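You operate a simulated robot arm through the tools that you are given. There is no shell and no other tool. Be economical: measure what you need, move in short steps, check, and stop when the job is done.

You run a simulated two-armed robot. Do the job below in one go: nothing can be reset, and whatever is moved stays where it is left.

TASK
Pick up the strainer basket from the top of the valve bench with one hand, pass it to the other hand and put it on the shelf under the pipe bench. Set down upright: strainer basket.

The check looks at the end state, three seconds after you hand in, the way a careful person would. Anything else that was tipped, shoved, dropped, spilled or broken makes it a failure.

THE ROBOT
Two 7-joint arms with two-finger parallel grippers on one trunk, on a base that drives. Base frame: it is fixed to the floor where the robot stands at the start and does not move with it; the origin is under the middle of the robot, x ahead of it, y to its left, z up; the surface under the hand at the start is at about z = 0.78. Units: m, degrees, N and s.
The left shoulder is at the start at [0.06, 0.143, 0.926], the right one opposite. With the tool pointing down near the work surface each hand reaches from about 0.32 to 0.74 m from the robot's upright axis, wherever it stands, measured 20 degrees to its own side. Places, roughly: shelf under the pipe bench [2.1, 3.9, 0.3]. Payload 1.57 kg a hand.
The tool frame of a hand sits at the grasp point between the pads (the TCP): z along the fingers, y along the line on which they close. The tips reach 0.03 m beyond it. The gripper opens to 0.11 m. The fingers are 0.024 m wide and 0.012 m thick; the gripper's body (0.048 by 0.112 m) begins 0.078 m behind the TCP.
Orientation is that of the tool frame in the base frame, as a unit quaternion [w, x, y, z]. With the fingers straight down and closing along the base's y, the tool's x points along the base's -x, its y along +y and its z along -z.

THE INTERFACE
- The arms move only by the tool step_arm. It takes "left_commands", "right_commands" or both (then of equal length, played together; a hand with none holds still); each is a list of rows, each a list of 7 numbers: the shift along the tool's x, y, z in m, then the turn, a rotation vector about the tool's x, y, z in degrees, then the finger opening in m, from 0 to 0.11. In form: [[dx, dy, dz, rx, ry, rz, fingers], ...]. A call has 1 to 8 rows; each row shifts and turns the commanded pose from where the row before left it, along the tool's axes as they then stand. Rows are played at 5 a second. More than 0.05 m and 8.6 degrees between two rows, or a gripper value outside its range, and nothing of the call is played. Where a pose cannot be reached the arm comes as near as it can. A force on the tool above 40 N (or 10 N above the force at the start of the call, whichever is more), or a blocked arm, ends the call early, and 0.2 s more pass. The fingers move at their own pace (about 0.045 m/s each) and stop on an object; they squeeze with about 41 N. The grip force told is the motor's: it shows also when the fingers shut on nothing. Time passes only in rows, and 0.2 s behind the last, so rows that do not move let the fingers close. It gives the time, the measured TCP pose, the force on the tool (base axes), the opening and the grip force at its end, in the units of the frame above (readings bear some noise), with the torque about the TCP (base axes, N m) and any sound that the robot's microphone picked up.
- Cameras (640 x 400 px; columns grow to the right, rows downward): "scene" is now at [0.0467, -0.0227, 1.53]; the picture's right is [-0.19, -0.98, 0.00], its down [-0.79, 0.15, -0.59] and it looks along [0.58, -0.11, -0.81] (base axes); focal length 275 px, centre (320, 200). "left" rides on the left gripper at [0.07, -0.016, -0.141] in its tool frame; the picture's right is [0.23, 0.97, 0.00], its down [-0.86, 0.20, -0.48] and it looks along [-0.47, 0.11, 0.88] (tool axes); focal length 222 px, centre (320, 200). "right" rides on the right gripper at [0.07, 0.016, -0.141] in its tool frame; the picture's right is [-0.23, 0.97, 0.00], its down [-0.86, -0.20, -0.48] and it looks along [-0.47, -0.11, 0.88] (tool axes); focal length 222 px, centre (320, 200). There is no depth. A picture from a camera that has moved, and an enlarged one, comes with that camera's place and axes in the base frame and with its lens. The place of the scene camera against the robot may be out by one fixed shift of up to 0.012 m in any direction.
- get_image(camera): a new picture of that camera. The clock stands still meanwhile.
- slide_trunk(by): slides the trunk up (or, below 0, down) by that many m; the arms and the scene camera ride with it, the base frame stays. It gives what a move gives, with no picture.
- steer(legs): drives the robot by 1 to 6 legs, each [ahead, left, turn to the left] in m, m and degrees, along the robot's own axes; the way and the turn of a leg run together, so that a leg with both is an arc; at most 1.5 m and 180 degrees a leg. The arms and the cameras ride along, it lands a little off, and it stops where it bumps. It gives what a move gives.
- head_to(pan, tilt): turns the head with the scene camera to pan (to the left, within 86 degrees either way) and tilt (down, from -29 to 69), counted from straight ahead of the robot. It gives what a move gives.
- enlarge(camera, box): a new picture of the part [left, top, right, bottom] of that camera's present view, enlarged. The clock stands still meanwhile.
- finish_job(): hands the job in; it is judged then, once.

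Go step by step. Nothing tells you exact positions but the pictures and the camera data: compare them with the known pose of the tool, close in by small moves and look again before you grip or let go. The budget is 120 turns and 88 pictures, counting those below and the enlarged ones. Unless the task says otherwise, let go and move clear before handing in, and close with one line.

The tools are called as a command line: name --argument value ..., lists and objects as JSON in quotes. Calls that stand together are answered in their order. step_arm: Moves the arms, as the interface text tells. Its arguments: {"type":"object","properties":{"left_commands":{"type":"array","items":{"type":"array","items":{"type":"number"}}},"right_commands":{"type":"array","items":{"type":"array","items":{"type":"number"}}}},"required":[]} The other tools are called the same way: slide_trunk (by) slides the trunk up or down; steer (legs) drives the base; head_to (pan, tilt) turns the head that bears the scene camera; get_image (camera) takes a picture; enlarge (camera, box) takes an enlarged picture of a part of a camera's view; finish_job () hands the job in.

At the start:

```text
time_s: 0.0
left_ee_pos: [0.4704, 0.1954, 1.0203]
left_ee_rot: [0.0, 0.0, 1.0, 0.0]
left_force: [0.3, 0.4, -0.2]
left_torque: [0.0, -0.01, 0.0]
left_finger_gap: 0.1101
left_finger_force: 0.0
right_ee_pos: [0.5502, -0.2536, 1.0114]
right_ee_rot: [-0.001, 0.0, 1.0, 0.0]
right_force: [0.8, -0.4, 0.0]
right_torque: [0.01, -0.01, 0.01]
right_finger_gap: 0.1099
right_finger_force: 0.1
trunk travel left (down, up): [-0.525, 0.065]
robot x, y, heading: [-0.0023, 0.0016, 0.0]
head pan, tilt: [-11.0, 53.9]
```

scene: 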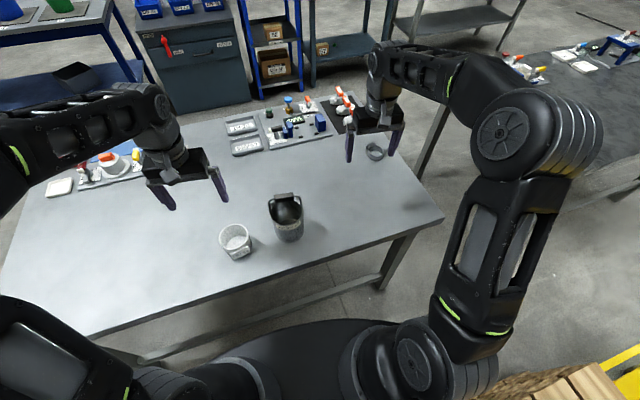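
right: 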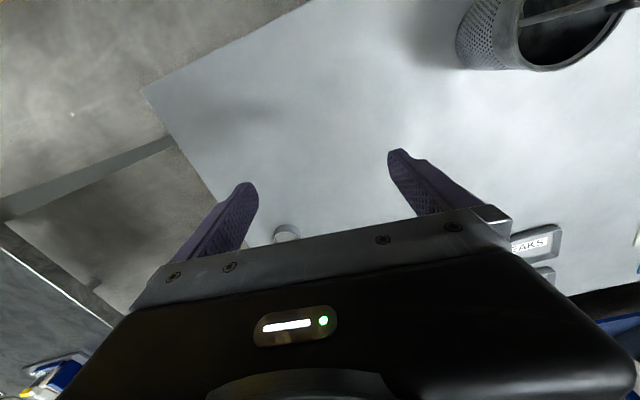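
left: 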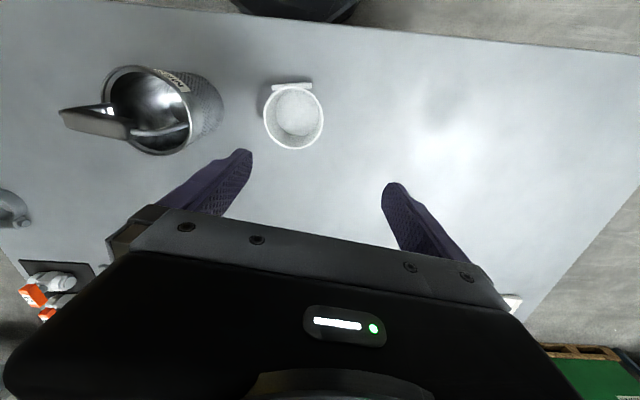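

I see a perforated metal basket with a bail handle near (287,215) in the scene view, with a white cup to its left. I'll take a closer look at it.

enlarge --camera "scene" --box '[200, 170, 340, 270]'

enlarge --camera "left" --box '[40, 40, 360, 240]'

```text
4.00 times, centred on (270, 220) of scene
camera zoom: at [0.0467, -0.0227, 1.53], right [-0.19, -0.98, 0.0], down [-0.79, 0.15, -0.59], along [0.58, -0.11, -0.81], focal length 1098 px, centre (520, 120)
```

zoom: 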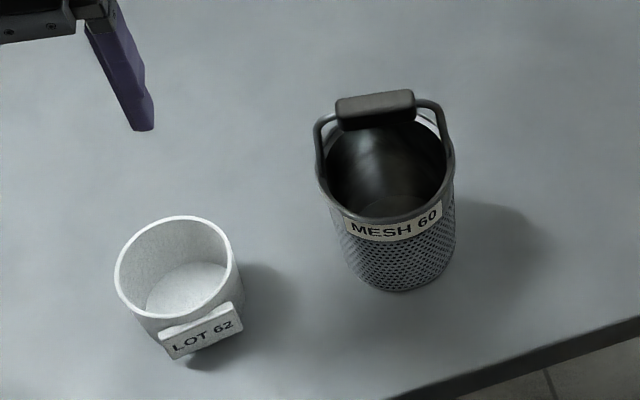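

```text
2.00 times, centred on (200, 140) of left
camera zoom: at [0.4017, 0.179, 1.1631], right [-0.23, 0.97, 0.0], down [0.86, 0.2, 0.48], along [0.47, 0.11, -0.88], focal length 444 px, centre (560, 320)
```

zoom: 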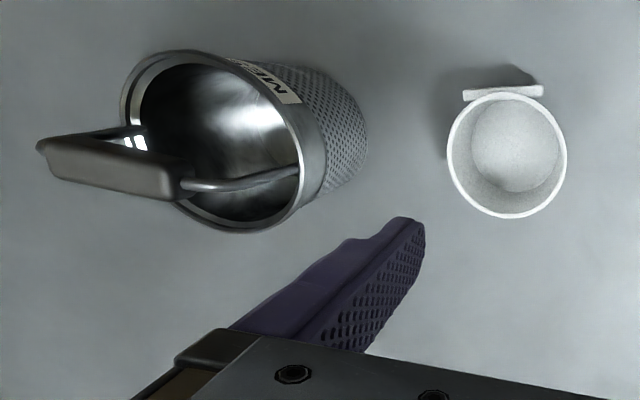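

The basket handle's bar runs along y, centred near (0.484, -0.010, 0.955). The basket axis is near (0.477, -0.010), with its rim at about z 0.89 and about 0.09 m across. The right hand will take the bar from above, closing along x, so I turn it 90° first while raising it and move the left hand aside.

step_arm --right_commands '[[0, 0, -0.01, 0, 0, -8.5, 0.11], [0, 0, -0.01, 0, 0, -8.5, 0.11], [0, 0, -0.01, 0, 0, -8.5, 0.11], [0, 0, -0.01, 0, 0, -8.5, 0.11], [0, 0, -0.01, 0, 0, -8.5, 0.11], [0, 0, -0.01, 0, 0, -8.5, 0.11], [0, 0, -0.01, 0, 0, -8.5, 0.11], [0, 0, 0, 0, 0, -8.5, 0.11]]' --left_commands '[[0, 0.015, -0.01, 0, 0, 0, 0.11], [0, 0.015, -0.01, 0, 0, 0, 0.11], [0, 0.015, -0.01, 0, 0, 0, 0.11], [0, 0.015, -0.01, 0, 0, 0, 0.11], [0, 0.015, -0.01, 0, 0, 0, 0.11], [0, 0.015, 0, 0, 0, 0, 0.11], [0, 0.015, 0, 0, 0, 0, 0.11], [0, 0.015, 0, 0, 0, 0, 0.11]]'

```text
time_s: 1.8
left_ee_pos: [0.4709, 0.3151, 1.0704]
left_ee_rot: [0.001, 0.001, 1.0, 0.0]
left_force: [-0.1, 0.1, -0.3]
left_torque: [0.02, -0.01, 0.01]
left_finger_gap: 0.1097
left_finger_force: 0.1
right_ee_pos: [0.5523, -0.2529, 1.0811]
right_ee_rot: [0.001, -0.56, 0.829, 0.001]
right_force: [-0.4, -0.1, 0.4]
right_torque: [0.03, -0.02, -0.02]
right_finger_gap: 0.1101
right_finger_force: 0.0
trunk travel left (down, up): [-0.525, 0.065]
robot x, y, heading: [0.0008, -0.002, 0.0]
head pan, tilt: [-11.0, 53.9]
```

The rotation works. I'll finish the turn and move close to a point above the handle.

step_arm --right_commands '[[0, 0, 0, 0, 0, -8, 0.11], [0, 0, 0, 0, 0, -8, 0.11], [0, 0, 0, 0, 0, -6, 0.11], [-0.04, 0.0136, 0, 0, 0, 0, 0.11], [-0.04, 0.0136, 0, 0, 0, 0, 0.11], [-0.04, 0.0136, 0, 0, 0, 0, 0.11], [-0.04, 0.0136, 0, 0, 0, 0, 0.11], [-0.04, 0.0136, 0, 0, 0, 0, 0.11]]'

get_image --camera "right"

get_image --camera "scene"

```text
time_s: 3.6
left_ee_pos: [0.4706, 0.3158, 1.0707]
left_ee_rot: [-0.001, 0.001, 1.0, 0.0]
left_force: [0.7, 0.1, -0.9]
left_torque: [-0.01, -0.01, -0.01]
left_finger_gap: 0.1099
left_finger_force: 0.0
right_ee_pos: [0.4845, -0.0524, 1.0792]
right_ee_rot: [0.0, -0.706, 0.708, 0.0]
right_force: [-0.7, 0.9, -0.3]
right_torque: [-0.01, -0.02, -0.01]
right_finger_gap: 0.11
right_finger_force: 0.1
trunk travel left (down, up): [-0.525, 0.065]
robot x, y, heading: [0.0009, -0.0024, 0.4]
head pan, tilt: [-11.0, 53.9]
```

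```text
82 pictures are left
camera right: at [0.4672, -0.1216, 1.222], right [-0.97, 0.23, 0.0], down [0.2, 0.86, 0.48], along [0.11, 0.47, -0.88], focal length 222 px, centre (320, 200)
```

right: 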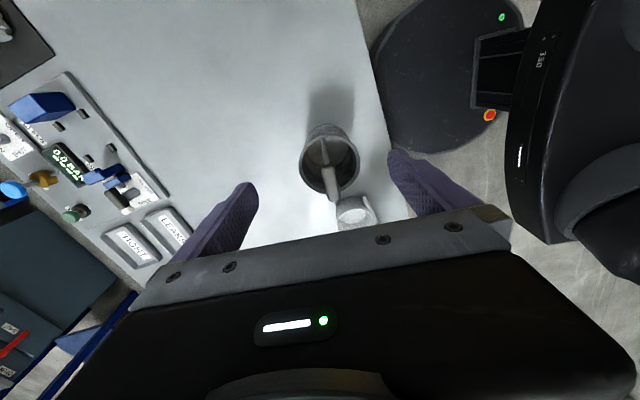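

```text
81 pictures are left
camera scene: at [0.0465, -0.0219, 1.5301], right [-0.19, -0.98, 0.0], down [-0.79, 0.15, -0.59], along [0.58, -0.11, -0.81], focal length 275 px, centre (320, 200)
```

scene: 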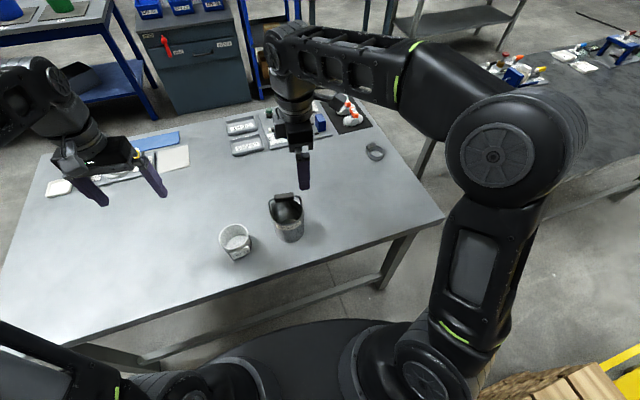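

enlarge --camera "right" --box '[270, 100, 430, 200]'

```text
4.00 times, centred on (350, 150) of right
camera zoom: at [0.4672, -0.1216, 1.222], right [-0.97, 0.23, 0.0], down [0.2, 0.86, 0.48], along [0.11, 0.47, -0.88], focal length 888 px, centre (200, 400)
```

zoom: 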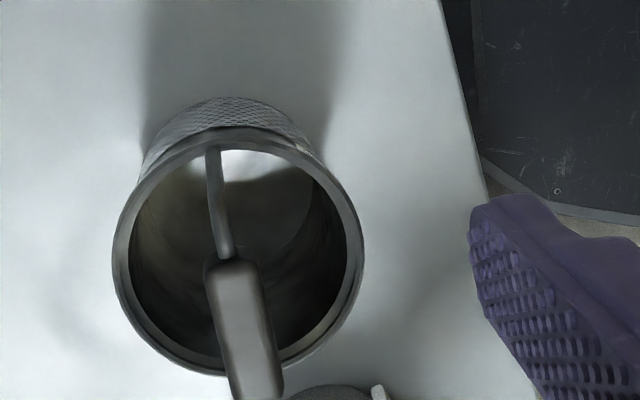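

The bar is confirmed at x≈0.481, y≈-0.002. I'll line up and go down around it with the fingers open.

step_arm --right_commands '[[-0.025, 0.002, 0, 0, 0, 0, 0.11], [-0.025, 0.001, 0, 0, 0, 0, 0.11], [0, 0, 0.03, 0, 0, 0, 0.11], [0, 0, 0.03, 0, 0, 0, 0.11], [0, 0, 0.03, 0, 0, 0, 0.11], [0, 0, 0.03, 0, 0, 0, 0.11], [0, 0, 0.004, 0, 0, 0, 0.11]]'

enlarge --camera "scene" --box '[200, 130, 360, 250]'

get_image --camera "right"

get_image --camera "left"

```text
time_s: 5.2
left_ee_pos: [0.4702, 0.316, 1.0705]
left_ee_rot: [0.0, 0.0, 1.0, 0.0]
left_force: [-0.8, -0.1, -0.1]
left_torque: [-0.04, -0.04, -0.02]
left_finger_gap: 0.1099
left_finger_force: 0.0
right_ee_pos: [0.4803, -0.0028, 0.956]
right_ee_rot: [0.001, -0.707, 0.707, 0.001]
right_force: [0.0, -0.4, -0.2]
right_torque: [0.01, 0.01, 0.01]
right_finger_gap: 0.1102
right_finger_force: 0.0
trunk travel left (down, up): [-0.525, 0.065]
robot x, y, heading: [-0.0026, 0.0005, -0.1]
head pan, tilt: [-11.0, 53.9]
```

```text
3.33 times, centred on (280, 190) of scene
camera zoom: at [0.0466, -0.0227, 1.5301], right [-0.19, -0.98, 0.0], down [-0.79, 0.15, -0.59], along [0.58, -0.11, -0.81], focal length 915 px, centre (453, 233)
```

zoom: 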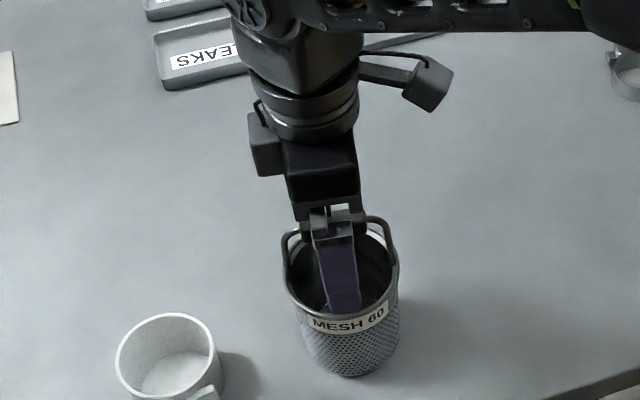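

```text
78 pictures are left
camera right: at [0.4643, -0.0723, 1.0988], right [-0.97, 0.23, 0.0], down [0.2, 0.86, 0.48], along [0.11, 0.47, -0.88], focal length 222 px, centre (320, 200)
```

right: 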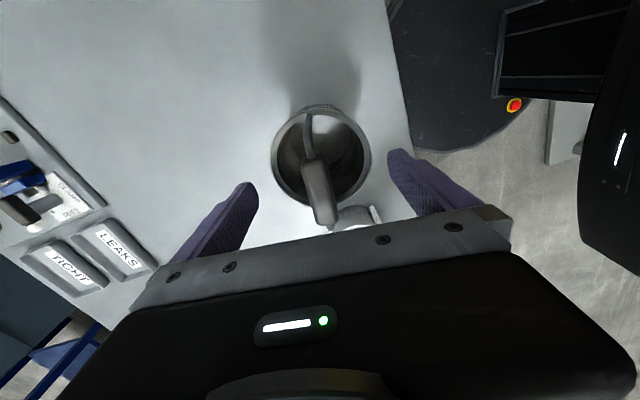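

```text
77 pictures are left
camera left: at [0.4018, 0.2994, 1.2134], right [-0.23, 0.97, 0.0], down [0.86, 0.2, 0.48], along [0.47, 0.11, -0.88], focal length 222 px, centre (320, 200)
```

left: 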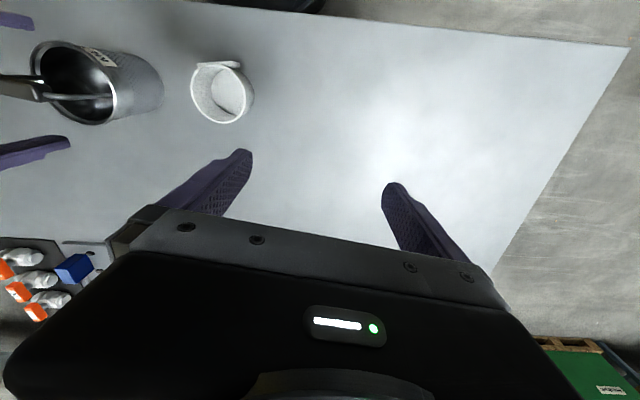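

The bar sits centred between the fingers, so I close on it.

step_arm --right_commands '[[0, 0, 0.003, 0, 0, 0, 0.08], [0, 0, 0, 0, 0, 0, 0.05], [0, 0, 0, 0, 0, 0, 0.03], [0, 0, 0, 0, 0, 0, 0.01], [0, 0, 0, 0, 0, 0, 0], [0, 0, 0, 0, 0, 0, 0], [0, 0, 0, 0, 0, 0, 0]]'

```text
time_s: 6.8
left_ee_pos: [0.4701, 0.3165, 1.0704]
left_ee_rot: [-0.001, 0.0, 1.0, 0.0]
left_force: [0.2, 0.2, -1.3]
left_torque: [0.0, 0.04, -0.01]
left_finger_gap: 0.1097
left_finger_force: 0.0
right_ee_pos: [0.4802, -0.0043, 0.9531]
right_ee_rot: [0.001, -0.707, 0.707, 0.0]
right_force: [-0.3, 0.4, 0.1]
right_torque: [0.03, 0.01, 0.01]
right_finger_gap: 0.0179
right_finger_force: 24.5
trunk travel left (down, up): [-0.525, 0.065]
robot x, y, heading: [0.0009, 0.0001, -0.0]
head pan, tilt: [-11.0, 53.9]
```

The fingers stopped at 0.018 m on the bar. I lift straight up.

step_arm --right_commands '[[0, 0, -0.01, 0, 0, 0, 0], [0, 0, -0.025, 0, 0, 0, 0], [0, 0, -0.04, 0, 0, 0, 0], [0, 0, -0.04, 0, 0, 0, 0], [0, 0, -0.04, 0, 0, 0, 0], [0, 0, -0.04, 0, 0, 0, 0]]'

get_image --camera "scene"

get_image --camera "left"

```text
time_s: 8.2
left_ee_pos: [0.4698, 0.3157, 1.0702]
left_ee_rot: [0.0, 0.0, 1.0, 0.0]
left_force: [-0.2, 0.7, 0.1]
left_torque: [-0.03, 0.0, -0.03]
left_finger_gap: 0.1099
left_finger_force: 0.1
right_ee_pos: [0.4816, -0.0034, 1.0879]
right_ee_rot: [0.0, -0.707, 0.707, 0.0]
right_force: [0.1, 0.3, 0.2]
right_torque: [-0.03, -0.05, 0.01]
right_finger_gap: 0.0001
right_finger_force: 21.3
right hand out of reach, approached as far as the arm can: row 5, 6
trunk travel left (down, up): [-0.525, 0.065]
robot x, y, heading: [-0.0006, 0.0, -0.3]
head pan, tilt: [-11.0, 53.9]
```

```text
76 pictures are left
camera scene: at [0.0467, -0.0228, 1.53], right [-0.19, -0.98, 0.0], down [-0.79, 0.15, -0.59], along [0.58, -0.11, -0.81], focal length 275 px, centre (320, 200)
```

scene: 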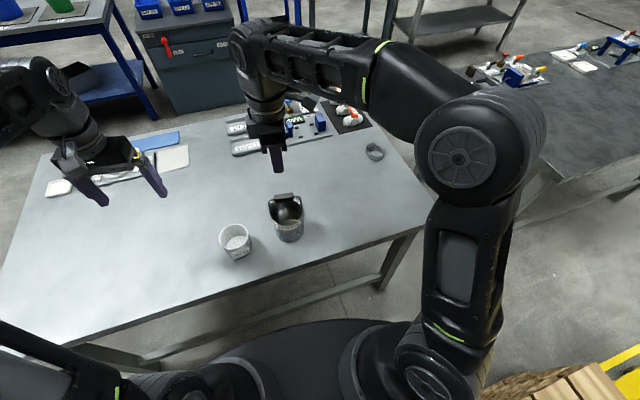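

```text
75 pictures are left
camera left: at [0.4019, 0.2993, 1.2134], right [-0.23, 0.97, 0.0], down [0.86, 0.2, 0.48], along [0.47, 0.11, -0.88], focal length 222 px, centre (320, 200)
```

left: 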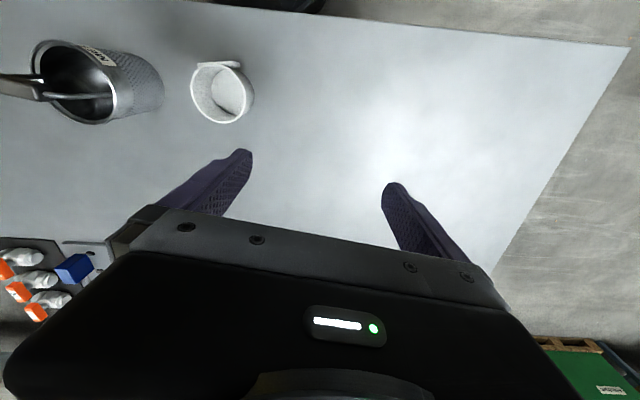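

The lift came up empty: the bar slipped out and the basket stayed where it was, still upright. I'll measure the bar again before retrying.

enlarge --camera "scene" --box '[240, 170, 340, 250]'

enlarge --camera "right" --box '[260, 100, 400, 220]'

enlarge --camera "left" --box '[0, 20, 180, 140]'

```text
5.00 times, centred on (290, 210) of scene
camera zoom: at [0.0467, -0.0228, 1.53], right [-0.19, -0.98, 0.0], down [-0.79, 0.15, -0.59], along [0.58, -0.11, -0.81], focal length 1373 px, centre (470, 150)
```

zoom: 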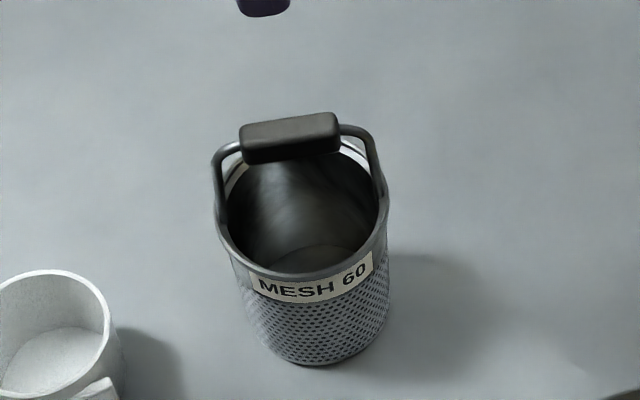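

```text
3.33 times, centred on (330, 160) of right
camera zoom: at [0.4642, -0.072, 1.2308], right [-0.97, 0.23, 0.0], down [0.2, 0.85, 0.48], along [0.11, 0.47, -0.88], focal length 740 px, centre (287, 333)
```

zoom: 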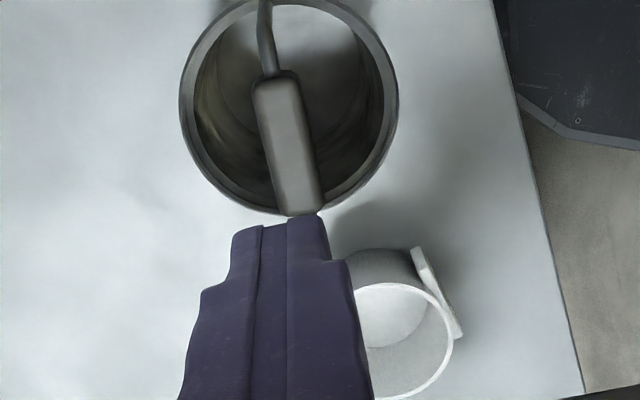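

```text
3.33 times, centred on (90, 80) of left
camera zoom: at [0.4019, 0.2993, 1.2134], right [-0.23, 0.97, 0.0], down [0.86, 0.2, 0.48], along [0.47, 0.11, -0.88], focal length 740 px, centre (1087, 600)
```

zoom: 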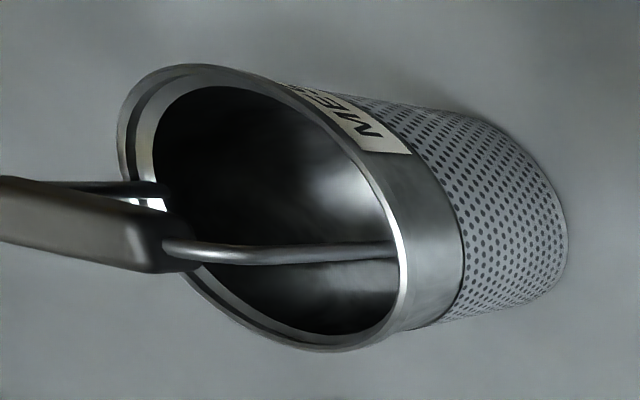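

The bar height (z≈0.952) and the alignment were right, so the squeeze had probably not built up yet when I lifted. I'll reopen, go back slightly lower, close, and hold longer.

step_arm --right_commands '[[0, 0, 0, 0, 0, 0, 0.06], [0, 0, 0, 0, 0, 0, 0.11], [0, 0, 0, 0, 0, 0, 0.11], [0, 0, 0, 0, 0, 0, 0.11], [0, 0, 0, 0, 0, 0, 0.11], [0, 0, 0.03, 0, 0, 0, 0.11], [0, 0, 0, 0, 0, 0, 0.11]]'

```text
time_s: 9.8
left_ee_pos: [0.4703, 0.3152, 1.0708]
left_ee_rot: [-0.001, 0.001, 1.0, 0.0]
left_force: [-0.5, 0.0, -0.2]
left_torque: [0.03, -0.01, 0.0]
left_finger_gap: 0.1096
left_finger_force: 0.2
right_ee_pos: [0.4797, -0.0036, 1.0573]
right_ee_rot: [0.0, -0.707, 0.707, 0.0]
right_force: [-0.1, 0.2, 0.1]
right_torque: [0.0, 0.01, 0.02]
right_finger_gap: 0.1101
right_finger_force: 0.1
trunk travel left (down, up): [-0.525, 0.065]
robot x, y, heading: [-0.0037, 0.0005, -0.1]
head pan, tilt: [-11.0, 53.9]
```

step_arm --right_commands '[[-0.002, -0.001, 0.04, 0, 0, 0, 0.11], [0, 0, 0.04, 0, 0, 0, 0.11], [0, 0, 0.031, 0, 0, 0, 0.11], [0, 0, 0, 0, 0, 0, 0.0], [0, 0, 0, 0, 0, 0, 0.0], [0, 0, 0, 0, 0, 0, 0.0], [0, 0, 0, 0, 0, 0, 0.0], [0, 0, 0, 0, 0, 0, 0.0]]'

step_arm --right_commands '[[0, 0, 0, 0, 0, 0, 0], [0, 0, 0, 0, 0, 0, 0], [0, 0, 0, 0, 0, 0, 0], [0, 0, 0, 0, 0, 0, 0], [0, 0, 0, 0, 0, 0, 0]]'

enlarge --camera "scene" --box '[240, 150, 340, 250]'

enlarge --camera "left" --box '[0, 20, 180, 140]'

```text
time_s: 11.6
left_ee_pos: [0.4709, 0.3163, 1.0697]
left_ee_rot: [0.001, 0.0, 1.0, 0.0]
left_force: [-0.1, 0.6, 0.3]
left_torque: [-0.01, -0.01, 0.0]
left_finger_gap: 0.1099
left_finger_force: 0.0
right_ee_pos: [0.4825, -0.0022, 0.9482]
right_ee_rot: [0.0, -0.707, 0.707, 0.0]
right_force: [0.6, 0.7, 0.2]
right_torque: [-0.02, -0.02, -0.01]
right_finger_gap: 0.0178
right_finger_force: 8.5
trunk travel left (down, up): [-0.525, 0.065]
robot x, y, heading: [-0.0028, 0.0032, -0.1]
head pan, tilt: [-11.0, 53.9]
```

```text
time_s: 12.8
left_ee_pos: [0.4701, 0.3143, 1.0704]
left_ee_rot: [0.0, 0.0, 1.0, 0.0]
left_force: [-1.4, 0.1, -0.2]
left_torque: [-0.03, 0.01, 0.01]
left_finger_gap: 0.1101
left_finger_force: 0.0
right_ee_pos: [0.4822, -0.0015, 0.9471]
right_ee_rot: [-0.001, 0.707, -0.707, 0.0]
right_force: [-0.1, 0.3, 0.2]
right_torque: [0.0, -0.03, -0.02]
right_finger_gap: 0.0176
right_finger_force: 32.5
trunk travel left (down, up): [-0.525, 0.065]
robot x, y, heading: [-0.0015, -0.0009, 0.2]
head pan, tilt: [-11.0, 53.9]
```

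```text
4.00 times, centred on (290, 200) of scene
camera zoom: at [0.0468, -0.0226, 1.53], right [-0.19, -0.98, 0.0], down [-0.79, 0.15, -0.59], along [0.58, -0.11, -0.81], focal length 1098 px, centre (440, 200)
```

zoom: 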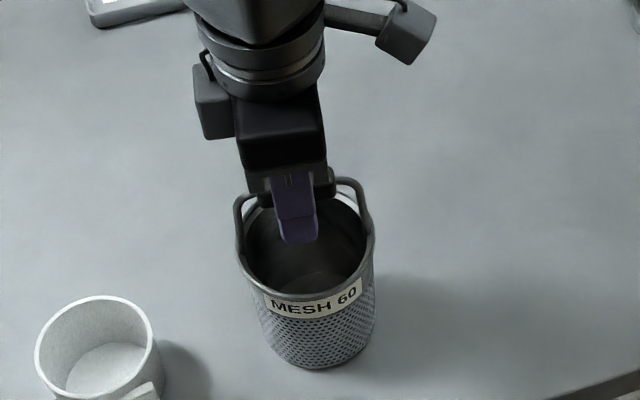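

```text
3.33 times, centred on (90, 80) of left
camera zoom: at [0.402, 0.2995, 1.2133], right [-0.23, 0.97, 0.0], down [0.86, 0.2, 0.48], along [0.47, 0.11, -0.88], focal length 740 px, centre (1087, 600)
```

zoom: 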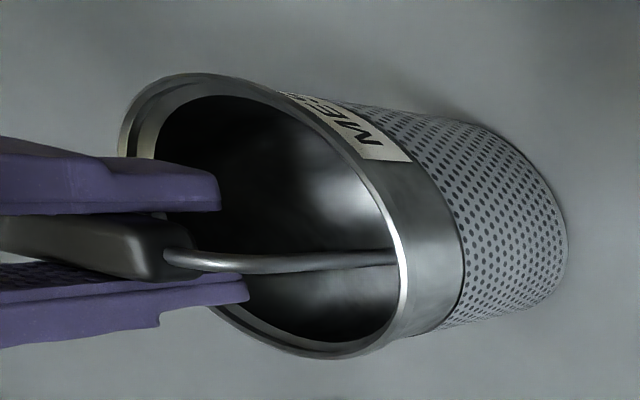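

The bar is firmly between the pads and the grip force is still rising (8.5, then 32.5 N). I'll wait a little longer, then make a slow test lift.

step_arm --right_commands '[[0, 0, 0, 0, 0, 0, 0], [0, 0, 0, 0, 0, 0, 0], [0, 0, 0, 0, 0, 0, 0], [0, 0, 0, 0, 0, 0, 0], [0, 0, -0.003, 0, 0, 0, 0], [0, 0, -0.003, 0, 0, 0, 0], [0, 0, -0.004, 0, 0, 0, 0], [0, 0, 0, 0, 0, 0, 0]]'

enlarge --camera "left" --box '[0, 20, 180, 140]'

```text
time_s: 14.6
left_ee_pos: [0.4708, 0.3156, 1.0709]
left_ee_rot: [-0.001, 0.0, 1.0, -0.001]
left_force: [0.4, -0.6, 0.1]
left_torque: [-0.01, -0.01, 0.01]
left_finger_gap: 0.1098
left_finger_force: 0.1
right_ee_pos: [0.4818, -0.002, 0.9578]
right_ee_rot: [0.0, 0.708, -0.706, 0.0]
right_force: [-0.6, -0.1, -1.6]
right_torque: [0.03, -0.02, -0.01]
right_finger_gap: 0.018
right_finger_force: 32.1
trunk travel left (down, up): [-0.525, 0.065]
robot x, y, heading: [0.0011, 0.0002, 0.2]
head pan, tilt: [-11.0, 53.9]
```

```text
3.33 times, centred on (90, 80) of left
camera zoom: at [0.402, 0.2995, 1.2133], right [-0.23, 0.97, 0.0], down [0.86, 0.2, 0.48], along [0.47, 0.11, -0.88], focal length 740 px, centre (1087, 600)
```

zoom: 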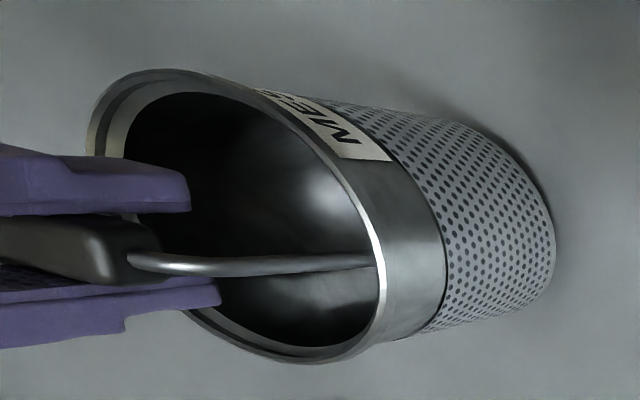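

The basket came up cleanly this time and weighs only about 0.2 kg. I lift further and shift it forward, while the left hand starts turning towards a forward-right approach.

step_arm --right_commands '[[0, 0, -0.015, 0, 0, 0, 0], [0, 0, -0.015, 0, 0, 0, 0], [0, 0, -0.015, 0, 0, 0, 0], [0, 0, -0.015, 0, 0, 0, 0], [0, 0, -0.01, 0, 0, 0, 0], [0, -0.02, 0, 0, 0, 0, 0], [0, -0.025, 0, 0, 0, 0, 0], [0, -0.025, 0, 0, 0, 0, 0]]' --left_commands '[[0, 0, 0, 0, 0, 7.5, 0.11], [0, 0, 0, 0, 0, 7.5, 0.11], [0, 0, 0, 0, 0, 7.5, 0.11], [0, 0, 0, 0, 0, 7.5, 0.11], [0, 0, 0, 0, 0, 7.5, 0.11], [0, 0, 0, 0, 0, 7.5, 0.11], [0, 0, 0, 0, -6, 0, 0.11], [0, 0, 0, 0, -6, 0, 0.11]]'

step_arm --left_commands '[[0, 0, 0, 0, -6, 0, 0.11], [0, 0, 0, 0, -6, 0, 0.11], [0, 0, 0, 0, -6, 0, 0.11], [0, 0, 0, 0, -6, 0, 0.11], [0, 0, 0, 0, -6, 0, 0.11], [0, 0, 0, 0, -6, 0, 0.11], [0, 0, 0, 0, -6, 0, 0.11], [0, 0, 0, 0, -6, 0, 0.11]]'

get_image --camera "scene"

get_image --camera "left"

```text
time_s: 16.4
left_ee_pos: [0.4711, 0.3148, 1.0703]
left_ee_rot: [0.096, 0.381, 0.919, -0.04]
left_force: [-0.3, -0.1, -0.1]
left_torque: [0.01, 0.0, 0.0]
left_finger_gap: 0.1099
left_finger_force: 0.1
right_ee_pos: [0.5519, -0.0011, 1.0262]
right_ee_rot: [-0.001, 0.708, -0.706, -0.001]
right_force: [-0.3, -0.1, -1.6]
right_torque: [-0.01, 0.01, 0.0]
right_finger_gap: 0.0178
right_finger_force: 32.2
trunk travel left (down, up): [-0.525, 0.065]
robot x, y, heading: [0.0023, -0.0032, -0.1]
head pan, tilt: [-11.0, 53.9]
```

```text
time_s: 18.2
left_ee_pos: [0.4706, 0.3149, 1.0706]
left_ee_rot: [0.463, 0.332, 0.799, -0.192]
left_force: [-0.4, 0.5, 0.2]
left_torque: [0.0, -0.01, 0.0]
left_finger_gap: 0.1097
left_finger_force: 0.1
right_ee_pos: [0.5527, -0.0008, 1.0292]
right_ee_rot: [0.0, -0.707, 0.707, 0.0]
right_force: [0.1, -0.3, -1.5]
right_torque: [0.0, 0.0, -0.01]
right_finger_gap: 0.0176
right_finger_force: 31.9
trunk travel left (down, up): [-0.525, 0.065]
robot x, y, heading: [0.0008, -0.0034, -0.0]
head pan, tilt: [-11.0, 53.9]
```

```text
68 pictures are left
camera scene: at [0.0469, -0.0224, 1.5301], right [-0.19, -0.98, 0.0], down [-0.79, 0.15, -0.59], along [0.58, -0.11, -0.81], focal length 275 px, centre (320, 200)
```

scene: 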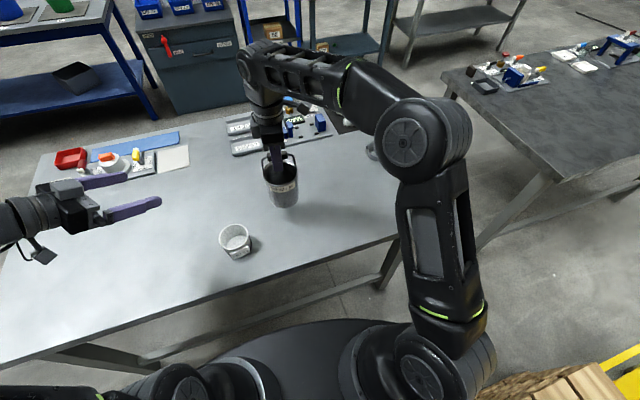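

```text
67 pictures are left
camera left: at [0.3488, 0.4152, 1.082], right [0.61, 0.77, -0.2], down [0.15, 0.13, 0.98], along [0.78, -0.62, -0.03], focal length 222 px, centre (320, 200)
```

left: 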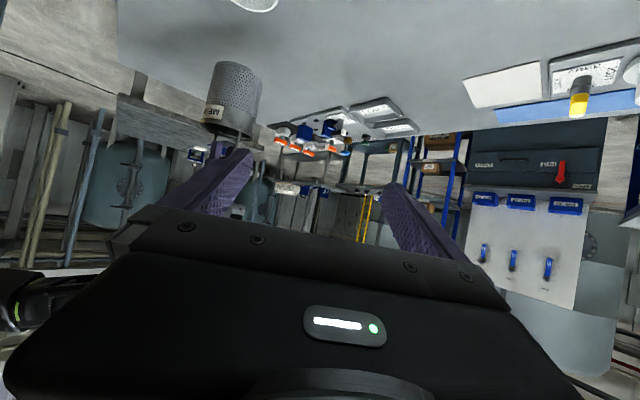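

The left hand now points forward-right, 30° down, as intended, and the basket hangs upright. I move the left hand to a pre-grasp point about 0.14 m back along its approach.

step_arm --left_commands '[[-0.0019, -0.0284, 0.0296, 0, 0, 0, 0.11], [-0.0019, -0.0284, 0.0296, 0, 0, 0, 0.11], [-0.0019, -0.0284, 0.0296, 0, 0, 0, 0.11], [-0.0019, -0.0284, 0.0296, 0, 0, 0, 0.11], [-0.0019, -0.0284, 0.0296, 0, 0, 0, 0.11], [-0.0019, -0.0284, 0.0296, 0, 0, 0, 0.11]]'

get_image --camera "scene"

get_image --camera "left"

enlarge --camera "right" --box '[220, 80, 480, 240]'

```text
time_s: 19.6
left_ee_pos: [0.4633, 0.081, 0.9901]
left_ee_rot: [0.461, 0.332, 0.8, -0.191]
left_force: [-0.1, 0.2, 0.6]
left_torque: [-0.01, 0.01, -0.02]
left_finger_gap: 0.1099
left_finger_force: 0.0
right_ee_pos: [0.5526, -0.0015, 1.0297]
right_ee_rot: [0.0, 0.707, -0.707, 0.0]
right_force: [0.8, 0.0, -2.1]
right_torque: [0.0, 0.01, -0.01]
right_finger_gap: 0.0178
right_finger_force: 32.3
trunk travel left (down, up): [-0.525, 0.065]
robot x, y, heading: [-0.0021, -0.0025, -0.0]
head pan, tilt: [-11.0, 53.9]
```

```text
66 pictures are left
camera scene: at [0.0473, -0.0231, 1.53], right [-0.19, -0.98, 0.0], down [-0.79, 0.15, -0.59], along [0.58, -0.11, -0.81], focal length 275 px, centre (320, 200)
```

scene: 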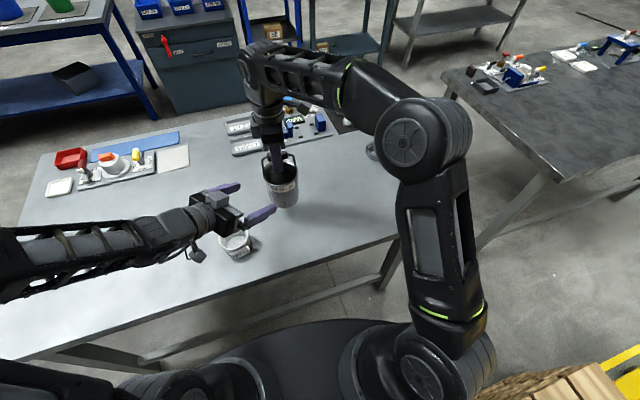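

```text
65 pictures are left
camera left: at [0.3413, 0.1808, 1.0021], right [0.61, 0.77, -0.2], down [0.15, 0.13, 0.98], along [0.78, -0.63, -0.04], focal length 222 px, centre (320, 200)
```

left: 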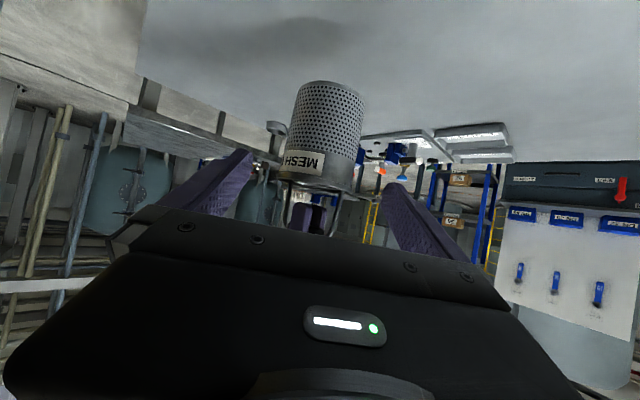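

```text
2.46 times, centred on (350, 160) of right
camera zoom: at [0.5363, -0.0706, 1.1698], right [-0.97, 0.23, 0.0], down [0.2, 0.85, 0.48], along [0.11, 0.47, -0.88], focal length 547 px, centre (246, 298)
```

zoom: 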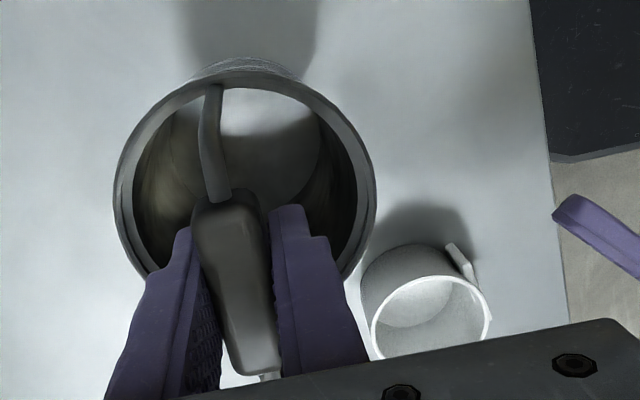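

The basket is centred between the left fingers to within a couple of millimetres, with about 8 mm clearance each side. I advance partway and check.

step_arm --left_commands '[[0, 0.001, 0.025, 0, 0, 0, 0.11], [-0.001, 0, 0.025, 0, 0, 0, 0.11], [0, 0, 0.025, 0, 0, 0, 0.11]]'

get_image --camera "left"

enlarge --camera "scene" --box '[190, 130, 350, 270]'

```text
time_s: 20.4
left_ee_pos: [0.5106, 0.0358, 0.9527]
left_ee_rot: [0.461, 0.332, 0.8, -0.191]
left_force: [0.9, -0.1, 0.1]
left_torque: [0.0, 0.04, -0.01]
left_finger_gap: 0.1101
left_finger_force: 0.1
right_ee_pos: [0.552, -0.0015, 1.0283]
right_ee_rot: [0.0, 0.707, -0.707, 0.0]
right_force: [1.0, 0.0, -1.7]
right_torque: [0.01, 0.02, 0.01]
right_finger_gap: 0.0177
right_finger_force: 32.9
trunk travel left (down, up): [-0.525, 0.065]
robot x, y, heading: [-0.0008, -0.0008, 0.2]
head pan, tilt: [-11.0, 53.9]
```

```text
63 pictures are left
camera left: at [0.3885, 0.1348, 0.9656], right [0.61, 0.77, -0.2], down [0.15, 0.13, 0.98], along [0.78, -0.63, -0.04], focal length 222 px, centre (320, 200)
```

left: 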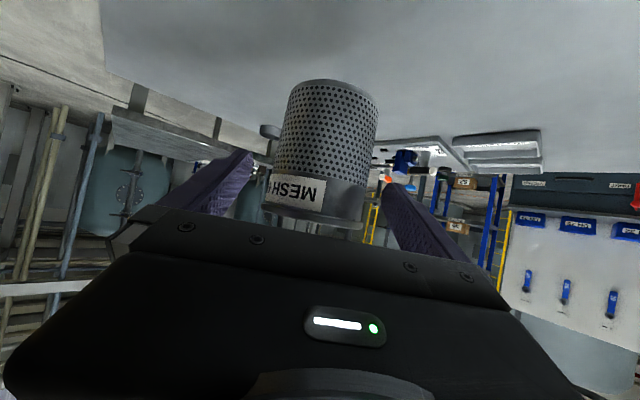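

```text
2.86 times, centred on (270, 200) of scene
camera zoom: at [0.0476, -0.0231, 1.53], right [-0.19, -0.98, 0.0], down [-0.79, 0.15, -0.59], along [0.58, -0.11, -0.81], focal length 785 px, centre (463, 200)
```

zoom: 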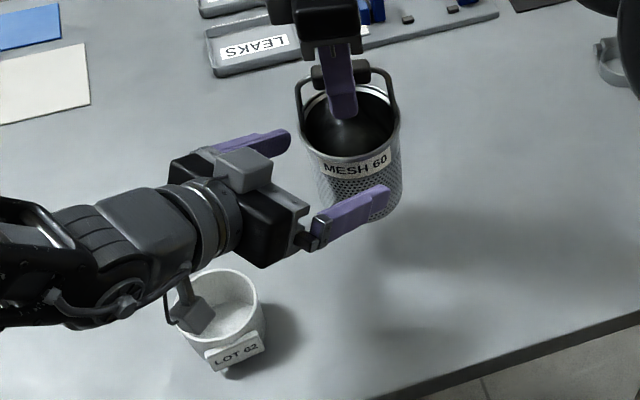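

Still centred with a 2 mm correction to make. I advance the remaining 0.063 m.

step_arm --left_commands '[[0, 0.002, 0.02, 0, 0, 0, 0.11], [0, 0, 0.02, 0, 0, 0, 0.11], [0, 0, 0.02, 0, 0, 0, 0.11], [0, 0, 0.003, 0, 0, 0, 0.11]]'

get_image --camera "left"

enlarge --camera "scene" --box '[190, 130, 350, 270]'

```text
time_s: 21.4
left_ee_pos: [0.5504, -0.0008, 0.9231]
left_ee_rot: [0.462, 0.332, 0.799, -0.192]
left_force: [0.3, -0.6, 0.3]
left_torque: [-0.01, 0.01, 0.0]
left_finger_gap: 0.1101
left_finger_force: 0.1
right_ee_pos: [0.5523, -0.0016, 1.0278]
right_ee_rot: [0.0, 0.707, -0.707, 0.0]
right_force: [0.2, 0.5, -1.3]
right_torque: [-0.04, 0.01, 0.0]
right_finger_gap: 0.0175
right_finger_force: 32.3
trunk travel left (down, up): [-0.525, 0.065]
robot x, y, heading: [-0.0021, 0.0001, 0.2]
head pan, tilt: [-11.0, 53.9]
```

```text
61 pictures are left
camera left: at [0.4284, 0.0986, 0.9344], right [0.61, 0.77, -0.2], down [0.15, 0.13, 0.98], along [0.78, -0.63, -0.03], focal length 222 px, centre (320, 200)
```

left: 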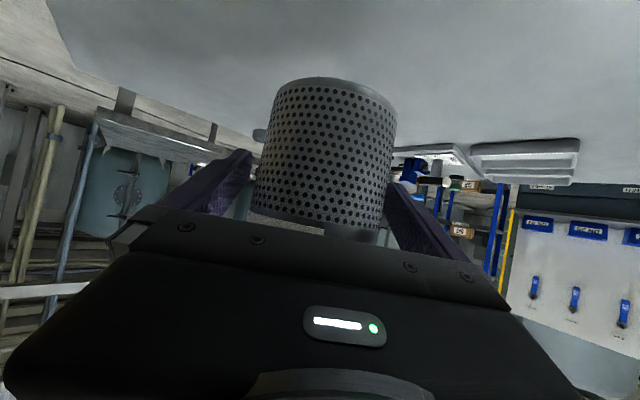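

```text
2.86 times, centred on (270, 200) of scene
camera zoom: at [0.0466, -0.0225, 1.5301], right [-0.19, -0.98, 0.0], down [-0.79, 0.15, -0.59], along [0.58, -0.11, -0.81], focal length 785 px, centre (463, 200)
```

zoom: 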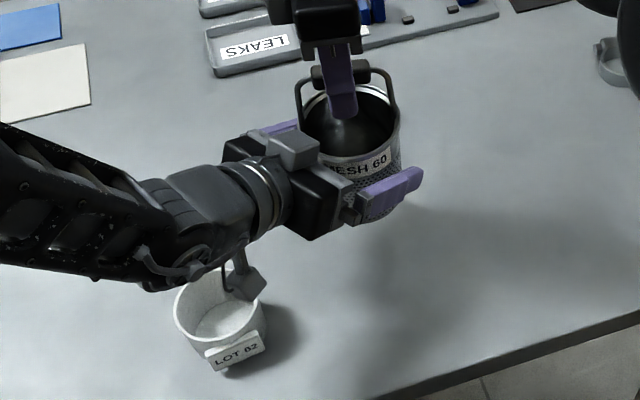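

The fingers straddle the basket body with no contact force. I close the left hand and wait for its grip to build.

step_arm --left_commands '[[0, 0, 0, 0, 0, 0, 0.09], [0, 0, 0, 0, 0, 0, 0.08], [0, 0, 0, 0, 0, 0, 0.06], [0, 0, 0, 0, 0, 0, 0.05], [0, 0, 0, 0, 0, 0, 0.05], [0, 0, 0, 0, 0, 0, 0.05]]'

step_arm --left_commands '[[0, 0, 0, 0, 0, 0, 0.04], [0, 0, 0, 0, 0, 0, 0.03], [0, 0, 0, 0, 0, 0, 0.02], [0, 0, 0, 0, 0, 0, 0], [0, 0, 0, 0, 0, 0, 0], [0, 0, 0, 0, 0, 0, 0], [0, 0, 0, 0, 0, 0, 0]]'

get_image --camera "left"

```text
time_s: 22.8
left_ee_pos: [0.5513, -0.0015, 0.9233]
left_ee_rot: [0.462, 0.331, 0.8, -0.191]
left_force: [1.6, 0.4, 0.8]
left_torque: [-0.07, 0.18, -0.13]
left_finger_gap: 0.0905
left_finger_force: 40.6
right_ee_pos: [0.5522, -0.0005, 1.0277]
right_ee_rot: [-0.001, 0.707, -0.707, 0.0]
right_force: [-2.8, 0.8, -0.5]
right_torque: [0.06, -0.01, 0.14]
right_finger_gap: 0.0175
right_finger_force: 32.4
trunk travel left (down, up): [-0.525, 0.065]
robot x, y, heading: [-0.0007, -0.0039, -0.0]
head pan, tilt: [-11.0, 53.9]
```

```text
time_s: 24.4
left_ee_pos: [0.5496, -0.0014, 0.9223]
left_ee_rot: [0.462, 0.331, 0.8, -0.191]
left_force: [3.3, 0.2, -1.2]
left_torque: [-0.18, 0.33, -0.15]
left_finger_gap: 0.0902
left_finger_force: 40.4
right_ee_pos: [0.5525, -0.0024, 1.0278]
right_ee_rot: [0.0, 0.707, -0.707, 0.001]
right_force: [-3.3, 0.0, -0.8]
right_torque: [0.13, 0.03, 0.12]
right_finger_gap: 0.0174
right_finger_force: 32.4
trunk travel left (down, up): [-0.525, 0.065]
robot x, y, heading: [-0.0009, -0.0002, 0.5]
head pan, tilt: [-11.0, 53.9]
```

```text
59 pictures are left
camera left: at [0.4283, 0.0987, 0.9343], right [0.61, 0.77, -0.2], down [0.15, 0.13, 0.98], along [0.78, -0.63, -0.04], focal length 222 px, centre (320, 200)
```

left: 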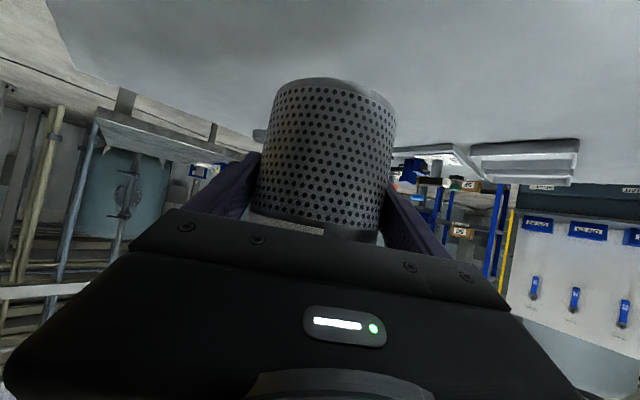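

The left hand holds the body (gap 0.090 m, 40 N). I open the right hand and raise it clear.

step_arm --right_commands '[[0, 0, 0, 0, 0, 0, 0.03], [0, 0, 0, 0, 0, 0, 0.05], [0, 0, 0, 0, 0, 0, 0.08], [0, 0, 0, 0, 0, 0, 0.1], [0, 0, 0, 0, 0, 0, 0.1], [0, 0, -0.02, 0, 0, 0, 0.1], [0, 0, -0.02, 0, 0, 0, 0.1], [0.02, 0, -0.01, 0, 0, 0, 0.1]]'

get_image --camera "scene"

```text
time_s: 26.2
left_ee_pos: [0.5489, -0.0008, 0.922]
left_ee_rot: [0.462, 0.332, 0.8, -0.192]
left_force: [0.7, 0.3, 0.2]
left_torque: [-0.02, 0.02, 0.0]
left_finger_gap: 0.0902
left_finger_force: 41.2
right_ee_pos: [0.5513, -0.0101, 1.0645]
right_ee_rot: [-0.002, 0.708, -0.706, 0.001]
right_force: [-0.8, -0.2, 0.3]
right_torque: [-0.04, -0.01, 0.01]
right_finger_gap: 0.1001
right_finger_force: 0.0
right hand out of reach, approached as far as the arm can: row 7, 8
trunk travel left (down, up): [-0.525, 0.065]
robot x, y, heading: [0.0009, -0.0, 0.1]
head pan, tilt: [-11.0, 53.9]
```

```text
58 pictures are left
camera scene: at [0.0465, -0.022, 1.5301], right [-0.19, -0.98, 0.0], down [-0.79, 0.15, -0.59], along [0.58, -0.11, -0.81], focal length 275 px, centre (320, 200)
```

scene: 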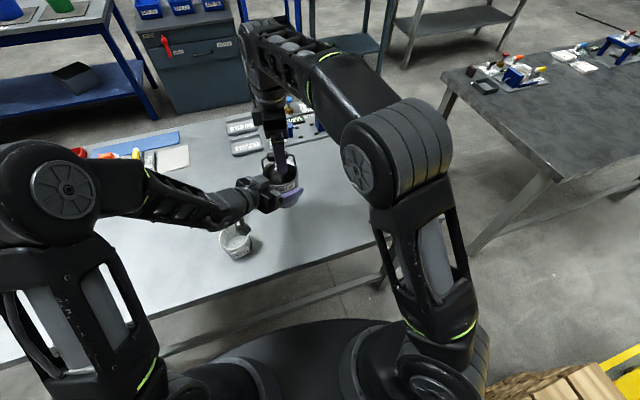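

step_arm --right_commands '[[0.03, 0, 0, 0, 0, 0, 0.1], [0.03, 0, 0, 0, 0, 0, 0.1], [0.04, 0, 0, 0, 0, 0, 0.1], [0.05, 0, 0, 0, 0, 0, 0.1], [0.05, 0, 0, 0, 0, 0, 0.1]]'

enlarge --camera "scene" --box '[190, 110, 350, 250]'

```text
time_s: 27.4
left_ee_pos: [0.5494, 0.0004, 0.9229]
left_ee_rot: [0.462, 0.331, 0.801, -0.191]
left_force: [0.4, -0.4, 0.5]
left_torque: [-0.02, 0.03, 0.01]
left_finger_gap: 0.0902
left_finger_force: 40.5
right_ee_pos: [0.552, -0.2104, 1.0624]
right_ee_rot: [-0.001, 0.708, -0.706, 0.0]
right_force: [0.1, -0.6, 0.3]
right_torque: [-0.04, 0.03, 0.01]
right_finger_gap: 0.1001
right_finger_force: 0.0
trunk travel left (down, up): [-0.525, 0.065]
robot x, y, heading: [0.0026, 0.0005, -0.0]
head pan, tilt: [-11.0, 53.9]
```

```text
2.86 times, centred on (270, 180) of scene
camera zoom: at [0.0468, -0.0236, 1.53], right [-0.19, -0.98, 0.0], down [-0.79, 0.15, -0.59], along [0.58, -0.11, -0.81], focal length 785 px, centre (463, 257)
```

zoom: 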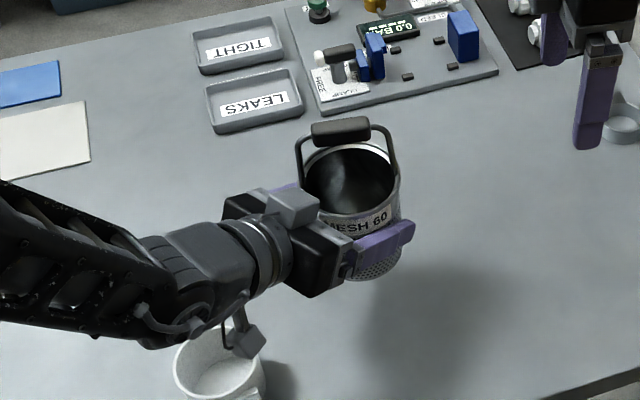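

Handover done: the left hand alone holds the basket upright. I raise it a bit and look around for the pipe bench and a route.

step_arm --left_commands '[[-0.0173, 0, -0.01, 0, 0, 0, 0], [-0.026, 0, -0.015, 0, 0, 0, 0], [-0.026, 0, -0.015, 0, 0, 0, 0]]'

head_to --pan 60 --tilt 15

get_image --camera "scene"

head_to --pan 80 --tilt 45

get_image --camera "scene"

```text
time_s: 28.2
left_ee_pos: [0.5495, -0.001, 1.0035]
left_ee_rot: [0.462, 0.332, 0.8, -0.192]
left_force: [0.9, 0.0, -2.0]
left_torque: [-0.02, 0.01, 0.0]
left_finger_gap: 0.0904
left_finger_force: 41.4
right_ee_pos: [0.5504, -0.2105, 1.0644]
right_ee_rot: [0.0, -0.707, 0.707, 0.001]
right_force: [0.3, 0.4, 0.2]
right_torque: [0.02, -0.02, 0.02]
right_finger_gap: 0.1
right_finger_force: 0.0
trunk travel left (down, up): [-0.525, 0.065]
robot x, y, heading: [-0.001, 0.0002, 0.1]
head pan, tilt: [-11.0, 53.9]
```

```text
time_s: 29.6
left_ee_pos: [0.5499, -0.0021, 1.0041]
left_ee_rot: [0.462, 0.332, 0.8, -0.192]
left_force: [-0.5, 0.6, -1.5]
left_torque: [-0.01, -0.01, -0.02]
left_finger_gap: 0.0904
left_finger_force: 41.5
right_ee_pos: [0.5504, -0.2107, 1.0629]
right_ee_rot: [0.0, -0.707, 0.707, 0.0]
right_force: [0.1, 0.5, 0.0]
right_torque: [-0.01, -0.01, 0.0]
right_finger_gap: 0.1002
right_finger_force: 0.1
trunk travel left (down, up): [-0.525, 0.065]
robot x, y, heading: [0.004, -0.0005, -0.1]
head pan, tilt: [60.0, 15.0]
```

```text
56 pictures are left
camera scene: at [0.0217, 0.0721, 1.5888], right [0.87, -0.5, 0.0], down [-0.13, -0.22, -0.97], along [0.48, 0.84, -0.26], focal length 275 px, centre (320, 200)
```

scene: 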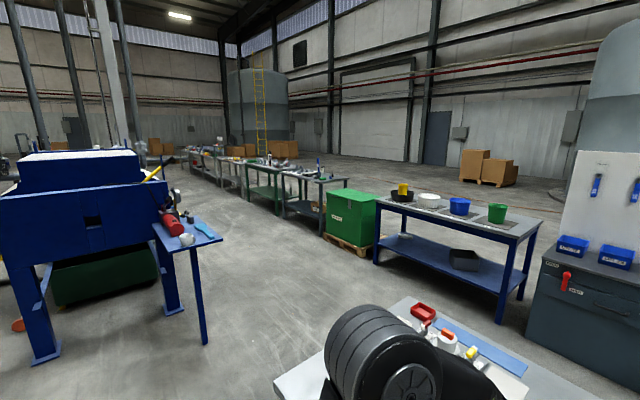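

```text
time_s: 30.6
left_ee_pos: [0.5489, -0.0018, 1.0027]
left_ee_rot: [0.462, 0.332, 0.8, -0.191]
left_force: [0.1, -0.5, -1.7]
left_torque: [-0.02, 0.0, 0.01]
left_finger_gap: 0.0905
left_finger_force: 41.4
right_ee_pos: [0.551, -0.2105, 1.0627]
right_ee_rot: [0.0, -0.707, 0.707, 0.0]
right_force: [0.4, -0.6, -1.0]
right_torque: [0.0, -0.05, 0.04]
right_finger_gap: 0.1
right_finger_force: 0.0
trunk travel left (down, up): [-0.525, 0.065]
robot x, y, heading: [0.0008, 0.0025, 0.2]
head pan, tilt: [80.0, 45.0]
```

```text
55 pictures are left
camera scene: at [-0.0109, 0.0714, 1.5421], right [0.98, -0.17, 0.0], down [-0.12, -0.7, -0.71], along [0.12, 0.7, -0.71], focal length 275 px, centre (320, 200)
```

scene: 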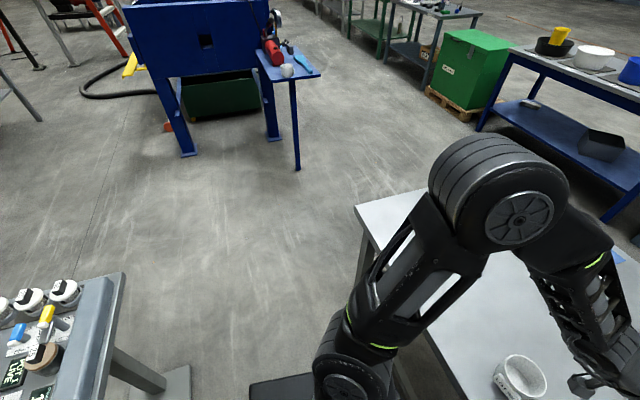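

By projection the pipe bench is the dark one just behind the green box, around (315,205) in the panned view. I'll enlarge that area.

head_to --pan 60 --tilt 15

enlarge --camera "scene" --box '[230, 140, 390, 260]'

```text
time_s: 31.5
left_ee_pos: [0.5496, -0.0013, 1.0032]
left_ee_rot: [0.461, 0.332, 0.8, -0.192]
left_force: [-0.1, -0.3, -2.2]
left_torque: [-0.03, 0.02, -0.01]
left_finger_gap: 0.0905
left_finger_force: 40.6
right_ee_pos: [0.5506, -0.2109, 1.0625]
right_ee_rot: [0.0, 0.708, -0.707, -0.001]
right_force: [-0.3, 0.0, 0.6]
right_torque: [0.0, 0.01, 0.0]
right_finger_gap: 0.1002
right_finger_force: 0.0
trunk travel left (down, up): [-0.525, 0.065]
robot x, y, heading: [0.0032, 0.0002, -0.2]
head pan, tilt: [60.0, 15.0]
```

```text
3.33 times, centred on (310, 200) of scene
camera zoom: at [0.0216, 0.0722, 1.5888], right [0.87, -0.5, 0.0], down [-0.13, -0.22, -0.97], along [0.48, 0.84, -0.26], focal length 915 px, centre (353, 200)
```

zoom: 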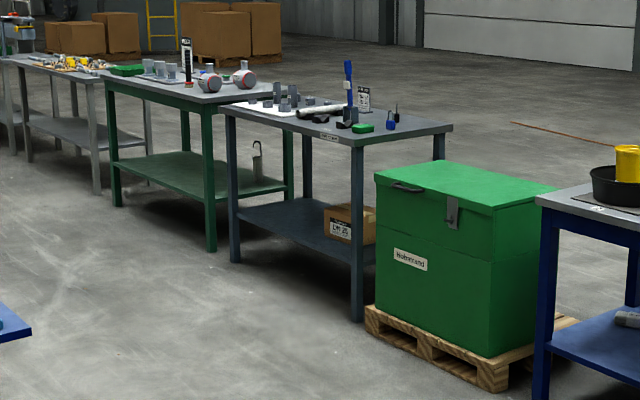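

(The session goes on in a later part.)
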